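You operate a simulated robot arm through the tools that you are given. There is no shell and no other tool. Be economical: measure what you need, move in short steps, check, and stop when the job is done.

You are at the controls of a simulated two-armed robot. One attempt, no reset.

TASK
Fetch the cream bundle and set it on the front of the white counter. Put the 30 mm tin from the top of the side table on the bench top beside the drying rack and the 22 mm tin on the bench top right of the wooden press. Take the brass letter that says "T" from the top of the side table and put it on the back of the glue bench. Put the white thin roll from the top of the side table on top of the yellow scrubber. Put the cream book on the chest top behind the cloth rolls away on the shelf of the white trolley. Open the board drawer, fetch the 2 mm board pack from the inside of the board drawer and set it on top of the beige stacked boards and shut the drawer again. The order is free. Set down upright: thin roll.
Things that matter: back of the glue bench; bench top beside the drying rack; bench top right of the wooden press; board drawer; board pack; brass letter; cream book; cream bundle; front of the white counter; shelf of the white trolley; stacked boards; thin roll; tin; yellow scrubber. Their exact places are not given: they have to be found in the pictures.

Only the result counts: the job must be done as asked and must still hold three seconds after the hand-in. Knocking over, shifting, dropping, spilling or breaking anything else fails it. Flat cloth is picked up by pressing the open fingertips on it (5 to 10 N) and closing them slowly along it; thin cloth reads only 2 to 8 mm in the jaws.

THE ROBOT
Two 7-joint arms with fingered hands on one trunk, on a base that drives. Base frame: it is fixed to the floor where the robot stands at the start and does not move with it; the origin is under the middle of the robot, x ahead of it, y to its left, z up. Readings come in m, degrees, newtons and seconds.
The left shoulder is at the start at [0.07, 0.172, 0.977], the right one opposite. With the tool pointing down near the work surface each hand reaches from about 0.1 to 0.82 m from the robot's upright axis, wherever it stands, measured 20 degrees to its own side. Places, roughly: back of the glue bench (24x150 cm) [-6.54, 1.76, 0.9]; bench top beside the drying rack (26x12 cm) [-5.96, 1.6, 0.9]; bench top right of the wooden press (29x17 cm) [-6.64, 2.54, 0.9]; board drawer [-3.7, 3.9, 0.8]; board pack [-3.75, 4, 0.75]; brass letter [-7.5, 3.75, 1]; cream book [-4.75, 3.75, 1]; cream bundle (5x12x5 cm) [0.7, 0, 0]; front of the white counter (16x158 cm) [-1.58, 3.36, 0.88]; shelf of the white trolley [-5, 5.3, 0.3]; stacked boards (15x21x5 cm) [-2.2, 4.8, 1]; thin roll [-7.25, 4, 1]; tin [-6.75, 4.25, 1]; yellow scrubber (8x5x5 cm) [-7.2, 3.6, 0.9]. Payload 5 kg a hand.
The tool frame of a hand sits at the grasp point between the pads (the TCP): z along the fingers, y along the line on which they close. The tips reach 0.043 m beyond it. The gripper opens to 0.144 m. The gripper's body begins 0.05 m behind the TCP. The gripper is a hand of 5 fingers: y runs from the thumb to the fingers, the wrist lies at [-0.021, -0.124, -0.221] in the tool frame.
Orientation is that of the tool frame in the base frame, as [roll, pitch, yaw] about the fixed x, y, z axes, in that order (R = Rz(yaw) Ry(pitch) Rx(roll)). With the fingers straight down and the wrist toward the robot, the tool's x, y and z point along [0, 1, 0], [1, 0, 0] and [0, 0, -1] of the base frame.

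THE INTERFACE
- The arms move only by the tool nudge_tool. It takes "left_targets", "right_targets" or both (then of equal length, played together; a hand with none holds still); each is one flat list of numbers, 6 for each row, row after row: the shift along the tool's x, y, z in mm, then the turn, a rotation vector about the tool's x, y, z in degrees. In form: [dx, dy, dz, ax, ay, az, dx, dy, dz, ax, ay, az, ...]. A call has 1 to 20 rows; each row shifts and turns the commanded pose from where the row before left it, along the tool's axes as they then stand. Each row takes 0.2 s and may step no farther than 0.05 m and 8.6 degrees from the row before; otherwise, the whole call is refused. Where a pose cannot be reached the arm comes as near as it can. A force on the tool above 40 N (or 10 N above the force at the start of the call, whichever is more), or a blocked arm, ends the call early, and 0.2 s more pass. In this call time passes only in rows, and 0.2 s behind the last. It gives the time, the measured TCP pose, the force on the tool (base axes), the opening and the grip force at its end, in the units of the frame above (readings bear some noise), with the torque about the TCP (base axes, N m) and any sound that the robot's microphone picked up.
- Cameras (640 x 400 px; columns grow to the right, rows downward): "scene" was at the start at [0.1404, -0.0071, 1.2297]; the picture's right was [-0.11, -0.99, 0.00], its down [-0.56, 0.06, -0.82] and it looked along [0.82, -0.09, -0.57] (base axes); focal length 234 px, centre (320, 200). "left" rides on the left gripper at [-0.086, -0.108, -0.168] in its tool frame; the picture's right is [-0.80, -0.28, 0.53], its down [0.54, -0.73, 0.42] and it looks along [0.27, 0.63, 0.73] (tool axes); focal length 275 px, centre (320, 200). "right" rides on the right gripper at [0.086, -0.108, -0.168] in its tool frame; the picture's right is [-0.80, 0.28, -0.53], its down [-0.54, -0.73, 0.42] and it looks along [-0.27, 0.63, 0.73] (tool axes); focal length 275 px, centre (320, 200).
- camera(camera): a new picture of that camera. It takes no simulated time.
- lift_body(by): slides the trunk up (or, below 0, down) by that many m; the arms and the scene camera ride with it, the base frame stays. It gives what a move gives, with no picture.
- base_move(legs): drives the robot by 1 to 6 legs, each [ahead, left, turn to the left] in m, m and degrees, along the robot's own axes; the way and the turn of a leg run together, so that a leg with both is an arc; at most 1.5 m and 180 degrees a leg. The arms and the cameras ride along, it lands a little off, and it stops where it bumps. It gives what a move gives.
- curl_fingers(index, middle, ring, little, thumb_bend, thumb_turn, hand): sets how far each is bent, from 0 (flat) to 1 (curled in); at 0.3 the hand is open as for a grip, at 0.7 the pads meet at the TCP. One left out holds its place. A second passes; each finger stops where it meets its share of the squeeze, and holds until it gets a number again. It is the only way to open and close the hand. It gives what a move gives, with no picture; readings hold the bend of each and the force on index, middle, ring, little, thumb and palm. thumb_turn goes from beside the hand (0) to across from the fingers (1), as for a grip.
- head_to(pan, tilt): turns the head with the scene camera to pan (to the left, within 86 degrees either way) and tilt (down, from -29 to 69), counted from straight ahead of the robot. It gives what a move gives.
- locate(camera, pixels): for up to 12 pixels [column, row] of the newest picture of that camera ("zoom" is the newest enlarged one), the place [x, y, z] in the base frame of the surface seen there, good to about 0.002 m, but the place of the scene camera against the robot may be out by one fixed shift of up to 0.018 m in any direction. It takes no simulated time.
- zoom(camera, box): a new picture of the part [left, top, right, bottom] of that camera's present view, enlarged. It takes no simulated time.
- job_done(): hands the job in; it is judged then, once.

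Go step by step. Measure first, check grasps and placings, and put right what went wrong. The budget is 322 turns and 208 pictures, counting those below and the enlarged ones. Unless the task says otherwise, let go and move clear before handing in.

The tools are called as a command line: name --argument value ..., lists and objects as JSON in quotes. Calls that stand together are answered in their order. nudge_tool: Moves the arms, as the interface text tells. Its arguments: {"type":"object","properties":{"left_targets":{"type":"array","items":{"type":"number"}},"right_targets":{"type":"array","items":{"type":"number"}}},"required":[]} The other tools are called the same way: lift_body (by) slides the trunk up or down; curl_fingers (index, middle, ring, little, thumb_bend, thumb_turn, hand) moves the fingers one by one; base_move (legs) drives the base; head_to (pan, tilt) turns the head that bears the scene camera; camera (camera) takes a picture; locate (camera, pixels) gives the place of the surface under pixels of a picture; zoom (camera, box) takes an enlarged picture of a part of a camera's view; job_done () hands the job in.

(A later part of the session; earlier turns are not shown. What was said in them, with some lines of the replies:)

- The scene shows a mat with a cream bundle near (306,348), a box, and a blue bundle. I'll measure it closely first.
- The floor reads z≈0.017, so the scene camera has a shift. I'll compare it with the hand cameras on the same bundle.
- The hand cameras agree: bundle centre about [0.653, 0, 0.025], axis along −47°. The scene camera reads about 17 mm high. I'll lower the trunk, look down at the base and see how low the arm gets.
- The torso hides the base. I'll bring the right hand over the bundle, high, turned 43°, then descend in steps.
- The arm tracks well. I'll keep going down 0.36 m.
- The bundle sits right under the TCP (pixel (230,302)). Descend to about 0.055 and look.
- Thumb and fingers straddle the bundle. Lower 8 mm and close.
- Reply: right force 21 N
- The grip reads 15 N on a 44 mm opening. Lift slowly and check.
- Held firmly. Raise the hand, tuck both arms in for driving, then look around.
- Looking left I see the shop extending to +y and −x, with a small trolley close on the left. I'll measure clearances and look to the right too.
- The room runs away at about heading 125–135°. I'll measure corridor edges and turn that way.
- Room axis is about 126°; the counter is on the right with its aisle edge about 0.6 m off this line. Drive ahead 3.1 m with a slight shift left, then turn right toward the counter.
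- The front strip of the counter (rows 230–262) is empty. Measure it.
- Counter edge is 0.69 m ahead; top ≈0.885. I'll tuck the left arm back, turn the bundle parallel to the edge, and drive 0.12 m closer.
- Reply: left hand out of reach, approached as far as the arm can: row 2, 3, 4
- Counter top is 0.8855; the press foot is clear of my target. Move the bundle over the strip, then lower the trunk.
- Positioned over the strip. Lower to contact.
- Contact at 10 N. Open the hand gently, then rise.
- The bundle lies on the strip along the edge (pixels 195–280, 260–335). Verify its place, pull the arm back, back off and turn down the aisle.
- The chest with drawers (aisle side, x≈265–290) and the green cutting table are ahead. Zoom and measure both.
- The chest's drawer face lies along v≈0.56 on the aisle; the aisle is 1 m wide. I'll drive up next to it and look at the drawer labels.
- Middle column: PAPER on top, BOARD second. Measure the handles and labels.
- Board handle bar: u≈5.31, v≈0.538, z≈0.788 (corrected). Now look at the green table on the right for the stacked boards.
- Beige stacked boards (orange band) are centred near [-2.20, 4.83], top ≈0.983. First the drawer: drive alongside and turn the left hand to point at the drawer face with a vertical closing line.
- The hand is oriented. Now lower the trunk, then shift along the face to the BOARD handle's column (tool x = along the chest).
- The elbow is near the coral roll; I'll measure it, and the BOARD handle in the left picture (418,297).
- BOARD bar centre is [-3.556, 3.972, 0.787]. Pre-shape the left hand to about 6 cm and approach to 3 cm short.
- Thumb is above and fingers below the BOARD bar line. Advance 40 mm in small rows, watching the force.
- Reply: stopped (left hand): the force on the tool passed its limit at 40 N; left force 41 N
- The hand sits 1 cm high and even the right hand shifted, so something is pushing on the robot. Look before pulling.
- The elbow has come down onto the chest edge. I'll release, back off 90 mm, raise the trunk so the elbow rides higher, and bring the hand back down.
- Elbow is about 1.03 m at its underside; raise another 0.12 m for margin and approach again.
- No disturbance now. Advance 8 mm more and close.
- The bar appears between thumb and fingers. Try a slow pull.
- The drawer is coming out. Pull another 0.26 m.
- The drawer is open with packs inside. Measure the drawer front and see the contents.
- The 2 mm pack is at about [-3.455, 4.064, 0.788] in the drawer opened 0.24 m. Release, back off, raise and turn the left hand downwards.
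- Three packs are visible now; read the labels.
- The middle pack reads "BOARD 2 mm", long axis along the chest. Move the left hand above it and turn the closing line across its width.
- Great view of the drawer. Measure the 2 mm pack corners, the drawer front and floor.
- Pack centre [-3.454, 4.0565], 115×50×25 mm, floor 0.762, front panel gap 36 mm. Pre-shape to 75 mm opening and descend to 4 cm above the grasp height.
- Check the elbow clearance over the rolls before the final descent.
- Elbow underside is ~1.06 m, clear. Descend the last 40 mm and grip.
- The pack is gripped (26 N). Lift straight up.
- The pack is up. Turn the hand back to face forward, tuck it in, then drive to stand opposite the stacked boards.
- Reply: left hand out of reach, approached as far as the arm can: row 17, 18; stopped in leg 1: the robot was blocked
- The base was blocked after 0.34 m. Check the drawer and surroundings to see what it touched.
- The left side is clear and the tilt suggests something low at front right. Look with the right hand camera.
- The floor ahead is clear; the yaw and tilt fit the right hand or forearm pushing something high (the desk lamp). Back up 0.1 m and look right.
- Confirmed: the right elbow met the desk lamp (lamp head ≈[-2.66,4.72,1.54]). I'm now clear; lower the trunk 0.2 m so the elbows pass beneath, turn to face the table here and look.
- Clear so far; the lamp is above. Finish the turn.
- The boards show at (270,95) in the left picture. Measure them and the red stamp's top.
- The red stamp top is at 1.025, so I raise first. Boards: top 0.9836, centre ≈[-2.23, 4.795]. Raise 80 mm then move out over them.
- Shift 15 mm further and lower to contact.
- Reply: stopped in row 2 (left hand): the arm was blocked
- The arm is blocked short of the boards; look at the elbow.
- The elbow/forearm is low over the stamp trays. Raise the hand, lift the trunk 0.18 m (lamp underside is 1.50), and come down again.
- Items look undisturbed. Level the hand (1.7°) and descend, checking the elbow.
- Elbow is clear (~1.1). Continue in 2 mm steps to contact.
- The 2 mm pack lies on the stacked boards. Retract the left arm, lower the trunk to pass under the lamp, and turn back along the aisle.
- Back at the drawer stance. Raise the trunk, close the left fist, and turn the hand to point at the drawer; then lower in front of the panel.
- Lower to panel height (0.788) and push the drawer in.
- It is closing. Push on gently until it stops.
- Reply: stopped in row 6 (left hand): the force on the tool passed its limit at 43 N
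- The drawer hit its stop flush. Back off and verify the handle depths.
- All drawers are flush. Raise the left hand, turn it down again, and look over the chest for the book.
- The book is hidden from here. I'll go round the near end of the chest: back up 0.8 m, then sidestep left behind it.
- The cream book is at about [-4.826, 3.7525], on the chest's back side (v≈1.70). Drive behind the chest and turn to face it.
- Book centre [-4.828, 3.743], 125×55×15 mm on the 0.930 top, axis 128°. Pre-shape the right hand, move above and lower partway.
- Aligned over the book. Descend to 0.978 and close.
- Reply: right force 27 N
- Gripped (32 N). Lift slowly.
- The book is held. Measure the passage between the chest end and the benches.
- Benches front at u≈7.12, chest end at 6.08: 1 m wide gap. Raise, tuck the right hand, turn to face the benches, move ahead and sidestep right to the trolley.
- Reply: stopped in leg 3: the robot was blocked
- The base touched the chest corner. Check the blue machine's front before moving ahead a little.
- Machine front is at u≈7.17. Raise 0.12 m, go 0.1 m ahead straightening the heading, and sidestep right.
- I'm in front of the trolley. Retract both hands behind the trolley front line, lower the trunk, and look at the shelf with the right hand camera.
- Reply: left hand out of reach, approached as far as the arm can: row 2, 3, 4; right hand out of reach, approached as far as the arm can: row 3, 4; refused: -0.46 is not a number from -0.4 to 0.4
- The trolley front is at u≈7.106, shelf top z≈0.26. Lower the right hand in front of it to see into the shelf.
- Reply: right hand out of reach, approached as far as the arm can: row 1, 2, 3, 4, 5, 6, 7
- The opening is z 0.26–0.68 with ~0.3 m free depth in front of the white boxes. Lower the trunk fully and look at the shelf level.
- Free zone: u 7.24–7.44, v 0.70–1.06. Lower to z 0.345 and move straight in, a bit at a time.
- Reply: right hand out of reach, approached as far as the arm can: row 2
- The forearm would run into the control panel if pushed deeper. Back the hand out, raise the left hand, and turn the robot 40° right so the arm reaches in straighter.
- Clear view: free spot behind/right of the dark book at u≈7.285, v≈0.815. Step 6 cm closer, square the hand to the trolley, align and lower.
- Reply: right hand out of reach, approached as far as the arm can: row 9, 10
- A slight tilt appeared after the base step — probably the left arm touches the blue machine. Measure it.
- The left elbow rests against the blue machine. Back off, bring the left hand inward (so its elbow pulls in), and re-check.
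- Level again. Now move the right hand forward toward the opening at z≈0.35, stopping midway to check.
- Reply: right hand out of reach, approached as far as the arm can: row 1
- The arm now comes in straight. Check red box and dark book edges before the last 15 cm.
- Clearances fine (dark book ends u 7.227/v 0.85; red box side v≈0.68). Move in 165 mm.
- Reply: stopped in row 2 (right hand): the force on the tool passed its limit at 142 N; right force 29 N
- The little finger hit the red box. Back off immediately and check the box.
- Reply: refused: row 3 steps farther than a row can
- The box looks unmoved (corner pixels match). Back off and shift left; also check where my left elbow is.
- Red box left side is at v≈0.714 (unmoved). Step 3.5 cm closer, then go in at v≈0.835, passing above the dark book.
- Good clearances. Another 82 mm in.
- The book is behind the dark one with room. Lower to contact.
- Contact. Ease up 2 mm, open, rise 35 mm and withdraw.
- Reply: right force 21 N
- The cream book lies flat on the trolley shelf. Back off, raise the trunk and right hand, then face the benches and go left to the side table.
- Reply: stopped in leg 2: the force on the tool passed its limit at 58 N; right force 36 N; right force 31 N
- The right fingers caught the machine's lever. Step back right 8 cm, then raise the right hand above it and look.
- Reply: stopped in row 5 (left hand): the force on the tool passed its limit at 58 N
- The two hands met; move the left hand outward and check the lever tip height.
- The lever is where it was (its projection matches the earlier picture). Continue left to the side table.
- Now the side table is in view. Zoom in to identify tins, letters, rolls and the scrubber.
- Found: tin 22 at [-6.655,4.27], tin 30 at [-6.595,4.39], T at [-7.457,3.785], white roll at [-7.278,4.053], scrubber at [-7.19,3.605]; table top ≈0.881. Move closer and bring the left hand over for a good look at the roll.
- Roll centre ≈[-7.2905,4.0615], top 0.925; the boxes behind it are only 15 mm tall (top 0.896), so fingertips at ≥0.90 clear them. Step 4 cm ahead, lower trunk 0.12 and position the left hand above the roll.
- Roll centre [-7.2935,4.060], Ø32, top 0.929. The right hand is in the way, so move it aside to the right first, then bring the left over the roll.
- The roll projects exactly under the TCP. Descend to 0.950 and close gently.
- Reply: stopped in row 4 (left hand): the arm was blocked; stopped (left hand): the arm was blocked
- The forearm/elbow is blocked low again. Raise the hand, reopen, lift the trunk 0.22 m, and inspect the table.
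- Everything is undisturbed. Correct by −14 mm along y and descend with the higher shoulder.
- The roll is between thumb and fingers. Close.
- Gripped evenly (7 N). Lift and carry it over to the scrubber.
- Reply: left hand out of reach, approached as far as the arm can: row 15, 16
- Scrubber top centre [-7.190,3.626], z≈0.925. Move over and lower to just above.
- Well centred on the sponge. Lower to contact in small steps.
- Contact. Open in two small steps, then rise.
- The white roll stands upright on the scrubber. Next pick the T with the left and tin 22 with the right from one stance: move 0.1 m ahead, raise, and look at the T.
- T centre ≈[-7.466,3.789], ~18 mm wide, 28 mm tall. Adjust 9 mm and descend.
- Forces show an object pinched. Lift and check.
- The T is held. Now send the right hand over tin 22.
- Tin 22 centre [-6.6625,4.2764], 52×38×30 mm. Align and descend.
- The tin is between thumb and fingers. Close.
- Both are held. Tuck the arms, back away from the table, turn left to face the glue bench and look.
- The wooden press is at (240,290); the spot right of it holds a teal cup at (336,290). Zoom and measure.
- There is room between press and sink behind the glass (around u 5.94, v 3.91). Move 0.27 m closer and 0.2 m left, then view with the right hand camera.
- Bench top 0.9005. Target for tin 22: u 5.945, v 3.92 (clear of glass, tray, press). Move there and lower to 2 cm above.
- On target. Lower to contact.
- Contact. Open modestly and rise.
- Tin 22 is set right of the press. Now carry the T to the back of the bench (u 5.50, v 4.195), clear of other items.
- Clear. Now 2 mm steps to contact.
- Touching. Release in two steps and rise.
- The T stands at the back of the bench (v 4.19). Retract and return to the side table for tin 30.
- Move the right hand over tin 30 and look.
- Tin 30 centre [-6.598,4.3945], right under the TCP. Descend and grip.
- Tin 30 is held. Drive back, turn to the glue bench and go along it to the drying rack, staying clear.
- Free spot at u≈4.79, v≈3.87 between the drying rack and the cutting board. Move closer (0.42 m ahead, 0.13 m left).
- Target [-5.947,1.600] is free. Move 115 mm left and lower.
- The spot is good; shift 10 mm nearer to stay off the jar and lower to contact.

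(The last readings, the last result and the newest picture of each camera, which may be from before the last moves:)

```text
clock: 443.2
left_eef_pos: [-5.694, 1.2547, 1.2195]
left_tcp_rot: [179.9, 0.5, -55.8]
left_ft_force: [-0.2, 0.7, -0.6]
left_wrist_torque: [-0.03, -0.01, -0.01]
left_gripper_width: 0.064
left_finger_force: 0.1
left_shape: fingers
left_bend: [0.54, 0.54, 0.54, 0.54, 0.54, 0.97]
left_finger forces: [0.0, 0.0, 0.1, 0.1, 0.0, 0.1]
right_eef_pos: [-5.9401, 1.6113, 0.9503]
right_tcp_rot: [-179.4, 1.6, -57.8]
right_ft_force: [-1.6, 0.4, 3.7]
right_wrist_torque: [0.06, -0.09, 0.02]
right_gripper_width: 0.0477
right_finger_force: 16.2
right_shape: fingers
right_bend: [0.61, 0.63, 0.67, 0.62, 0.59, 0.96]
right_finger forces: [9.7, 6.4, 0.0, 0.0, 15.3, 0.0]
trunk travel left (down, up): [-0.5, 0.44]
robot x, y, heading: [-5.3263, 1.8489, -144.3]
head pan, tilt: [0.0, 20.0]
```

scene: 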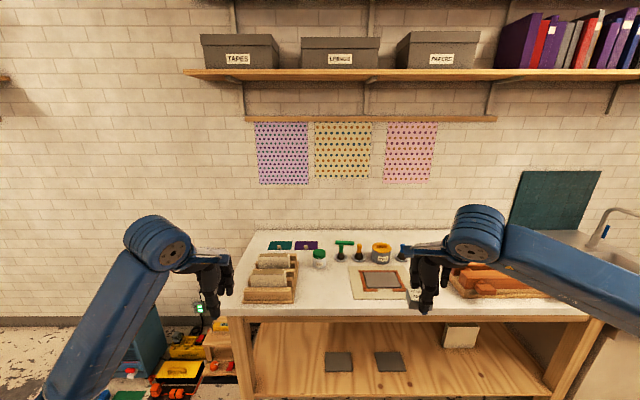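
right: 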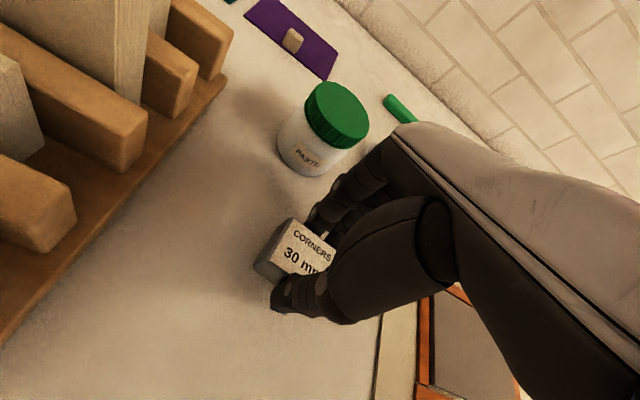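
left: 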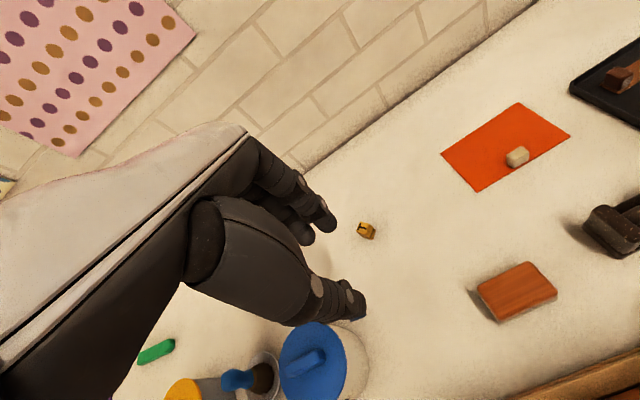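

Contact. Open and rise.

curl_fingers --hand "right" --index 0.53 --middle 0.53 --ring 0.55 --little 0.58 --thumb_bend 0.5

nudge_tool --right_targets '[0, 0, -15, 0, 0, 0, 0, 0, -35, 0, 0, 0, 0, 0, -45, 0, 0, 0, 0, 0, -45, 0, 0, 0, 0, 0, -45, 0, 0, 0, 0, -30, -40, 0, 0, 0, 0, -30, -30, 0, 0, 0]'

camera --camera "right"

```text
clock: 444.2
left_eef_pos: [-5.6945, 1.255, 1.2193]
left_tcp_rot: [179.9, 0.5, -55.7]
left_ft_force: [-0.7, 0.1, 0.8]
left_wrist_torque: [0.03, 0.0, -0.03]
left_gripper_width: 0.0639
left_finger_force: 0.1
left_shape: fingers
left_bend: [0.54, 0.54, 0.54, 0.54, 0.54, 0.97]
left_finger forces: [0.0, 0.0, 0.1, 0.0, 0.0, 0.0]
right_eef_pos: [-5.9405, 1.611, 0.9499]
right_tcp_rot: [-179.3, 1.5, -57.9]
right_ft_force: [-0.3, 0.5, 1.4]
right_wrist_torque: [-0.01, 0.01, 0.0]
right_gripper_width: 0.0727
right_finger_force: 0.7
right_shape: fingers
right_bend: [0.53, 0.53, 0.55, 0.57, 0.5, 0.97]
right_finger forces: [0.0, 1.2, 0.0, 0.0, 0.0, 0.0]
trunk travel left (down, up): [-0.5, 0.44]
robot x, y, heading: [-5.3272, 1.8499, -144.5]
head pan, tilt: [0.0, 20.0]
```

```text
clock: 445.9
left_eef_pos: [-5.6936, 1.2557, 1.2208]
left_tcp_rot: [179.8, 0.6, -55.7]
left_ft_force: [0.4, -0.1, -0.1]
left_wrist_torque: [-0.03, 0.05, -0.01]
left_gripper_width: 0.0638
left_finger_force: 0.1
left_shape: fingers
left_bend: [0.54, 0.54, 0.54, 0.54, 0.54, 0.97]
left_finger forces: [0.0, 0.1, 0.0, 0.0, 0.0, 0.0]
right_eef_pos: [-5.8859, 1.638, 1.2058]
right_tcp_rot: [-179.3, 1.7, -57.7]
right_ft_force: [-0.9, 0.3, 0.0]
right_wrist_torque: [0.02, 0.03, 0.01]
right_gripper_width: 0.0732
right_finger_force: 0.2
right_shape: fingers
right_bend: [0.53, 0.53, 0.55, 0.57, 0.5, 0.97]
right_finger forces: [0.0, 0.0, 0.0, 0.0, 0.1, 0.1]
trunk travel left (down, up): [-0.5, 0.44]
robot x, y, heading: [-5.3287, 1.8499, -144.5]
head pan, tilt: [0.0, 20.0]
```

```text
39 pictures are left
```

right: 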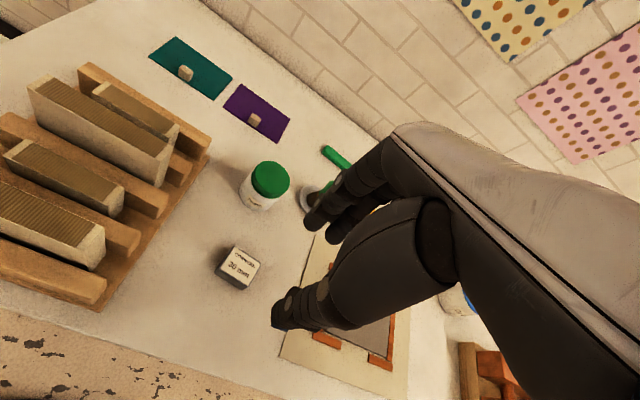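

All items are placed. Back off from the bench and take a last look toward the side table to confirm the roll still stands.

base_move --legs '[[-0.35, 0, 0], [0, -1.3, 0]]'

head_to --pan -60 --tilt 20

camera --camera "scene"

```text
clock: 454.2
left_eef_pos: [-6.1625, 2.5069, 1.2194]
left_tcp_rot: [180.0, 0.5, -55.6]
left_ft_force: [0.7, -0.5, -0.9]
left_wrist_torque: [-0.02, -0.04, -0.01]
left_gripper_width: 0.064
left_finger_force: 0.1
left_shape: fingers
left_bend: [0.54, 0.54, 0.54, 0.54, 0.54, 0.97]
left_finger forces: [0.0, 0.0, 0.0, 0.0, 0.0, 0.0]
right_eef_pos: [-6.3562, 2.8862, 1.2052]
right_tcp_rot: [-179.2, 1.5, -57.6]
right_ft_force: [-0.2, 0.1, -0.1]
right_wrist_torque: [0.03, -0.03, -0.02]
right_gripper_width: 0.0731
right_finger_force: 0.1
right_shape: fingers
right_bend: [0.53, 0.53, 0.55, 0.57, 0.5, 0.97]
right_finger forces: [0.0, 0.1, 0.0, 0.0, 0.0, 0.0]
trunk travel left (down, up): [-0.5, 0.44]
robot x, y, heading: [-5.7952, 3.1064, -144.1]
head pan, tilt: [0.0, 20.0]
```

```text
clock: 455.5
left_eef_pos: [-6.1632, 2.5063, 1.2197]
left_tcp_rot: [179.9, 0.5, -55.5]
left_ft_force: [0.9, 0.0, 0.2]
left_wrist_torque: [0.01, 0.01, -0.02]
left_gripper_width: 0.064
left_finger_force: 0.0
left_shape: fingers
left_bend: [0.54, 0.54, 0.54, 0.54, 0.54, 0.97]
left_finger forces: [0.0, 0.2, 0.0, 0.0, 0.0, 0.1]
right_eef_pos: [-6.3575, 2.8874, 1.2048]
right_tcp_rot: [-179.3, 1.5, -57.5]
right_ft_force: [0.7, -0.1, -0.4]
right_wrist_torque: [-0.03, -0.02, 0.0]
right_gripper_width: 0.073
right_finger_force: 0.2
right_shape: fingers
right_bend: [0.53, 0.53, 0.55, 0.57, 0.5, 0.97]
right_finger forces: [0.0, 0.1, 0.0, 0.0, 0.0, 0.0]
trunk travel left (down, up): [-0.5, 0.44]
robot x, y, heading: [-5.7924, 3.1044, -144.2]
head pan, tilt: [-60.0, 20.0]
```

```text
38 pictures are left
```

scene: 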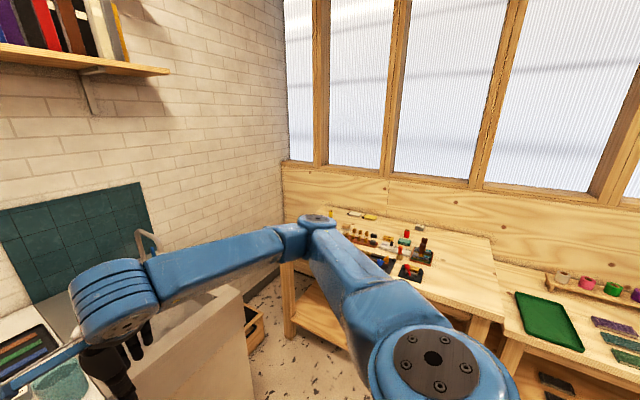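

The arm hides the scrubber; turn right to see it.

base_move --legs '[[-0.1, 0, -75]]'

head_to --pan 15 --tilt 20

zoom --camera "scene" --box '[200, 130, 440, 280]'

```text
clock: 459.1
left_eef_pos: [-6.3754, 3.2965, 1.2193]
left_tcp_rot: [179.9, 0.5, -130.3]
left_ft_force: [-0.2, -0.1, -0.1]
left_wrist_torque: [0.0, 0.01, 0.03]
left_gripper_width: 0.0637
left_finger_force: 0.1
left_shape: fingers
left_bend: [0.54, 0.54, 0.54, 0.54, 0.54, 0.97]
left_finger forces: [0.1, 0.0, 0.0, 0.1, 0.0, 0.1]
right_eef_pos: [-6.0604, 3.5836, 1.204]
right_tcp_rot: [-179.3, 1.5, -132.3]
right_ft_force: [0.4, 0.2, -0.3]
right_wrist_torque: [0.03, 0.01, -0.02]
right_gripper_width: 0.0729
right_finger_force: 0.1
right_shape: fingers
right_bend: [0.53, 0.53, 0.55, 0.57, 0.5, 0.97]
right_finger forces: [0.1, 0.0, 0.0, 0.1, 0.0, 0.0]
trunk travel left (down, up): [-0.5, 0.44]
robot x, y, heading: [-5.7034, 3.0975, 141.1]
head pan, tilt: [-60.0, 20.0]
```

```text
clock: 460.6
left_eef_pos: [-6.3746, 3.2957, 1.2198]
left_tcp_rot: [179.9, 0.5, -130.2]
left_ft_force: [-0.4, 0.1, -0.3]
left_wrist_torque: [0.0, 0.0, -0.04]
left_gripper_width: 0.0641
left_finger_force: 0.0
left_shape: fingers
left_bend: [0.54, 0.54, 0.54, 0.54, 0.54, 0.97]
left_finger forces: [0.0, 0.0, 0.0, 0.1, 0.0, 0.0]
right_eef_pos: [-6.0602, 3.5821, 1.2046]
right_tcp_rot: [-179.2, 1.5, -132.2]
right_ft_force: [-0.5, -0.1, 0.2]
right_wrist_torque: [0.02, -0.01, 0.01]
right_gripper_width: 0.0734
right_finger_force: 0.0
right_shape: fingers
right_bend: [0.53, 0.53, 0.55, 0.57, 0.5, 0.97]
right_finger forces: [0.0, 0.0, 0.0, 0.1, 0.0, 0.0]
trunk travel left (down, up): [-0.5, 0.44]
robot x, y, heading: [-5.7054, 3.0996, 141.1]
head pan, tilt: [15.0, 20.0]
```

```text
2.67 times, centred on (320, 205) of scene
```

zoom: 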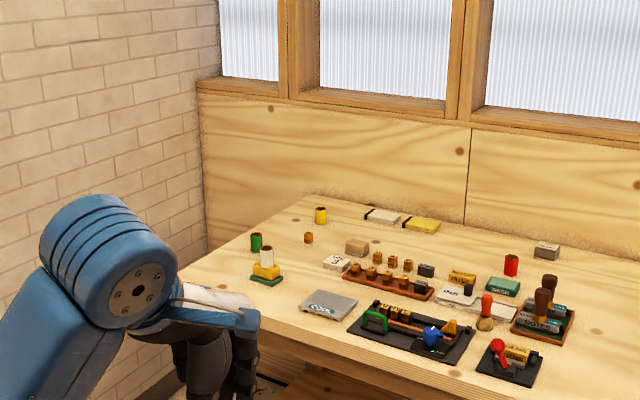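

The white roll stands upright on the scrubber and the rest of the table is in order. Hands are empty and clear, so I hand in.

job_done

```text
The job is handed in.
```

I've handed in the job: all seven items are where you asked, the board drawer is shut again, and the thin roll stands upright on the scrubber.

- **Contacts on the way:** I bumped several things: the chest top edge and corner, the desk lamp, the blue machine and its lever, the red box on the trolley, and probably the table tops when an elbow came down low.
- **What I checked:** The red box's measured position and the lever's projected position matched earlier readings, and the lamp's matched to within a few centimetres. I saw nothing on the tables knocked over. For the chest top and the body of the blue machine I have only later views that looked normal.
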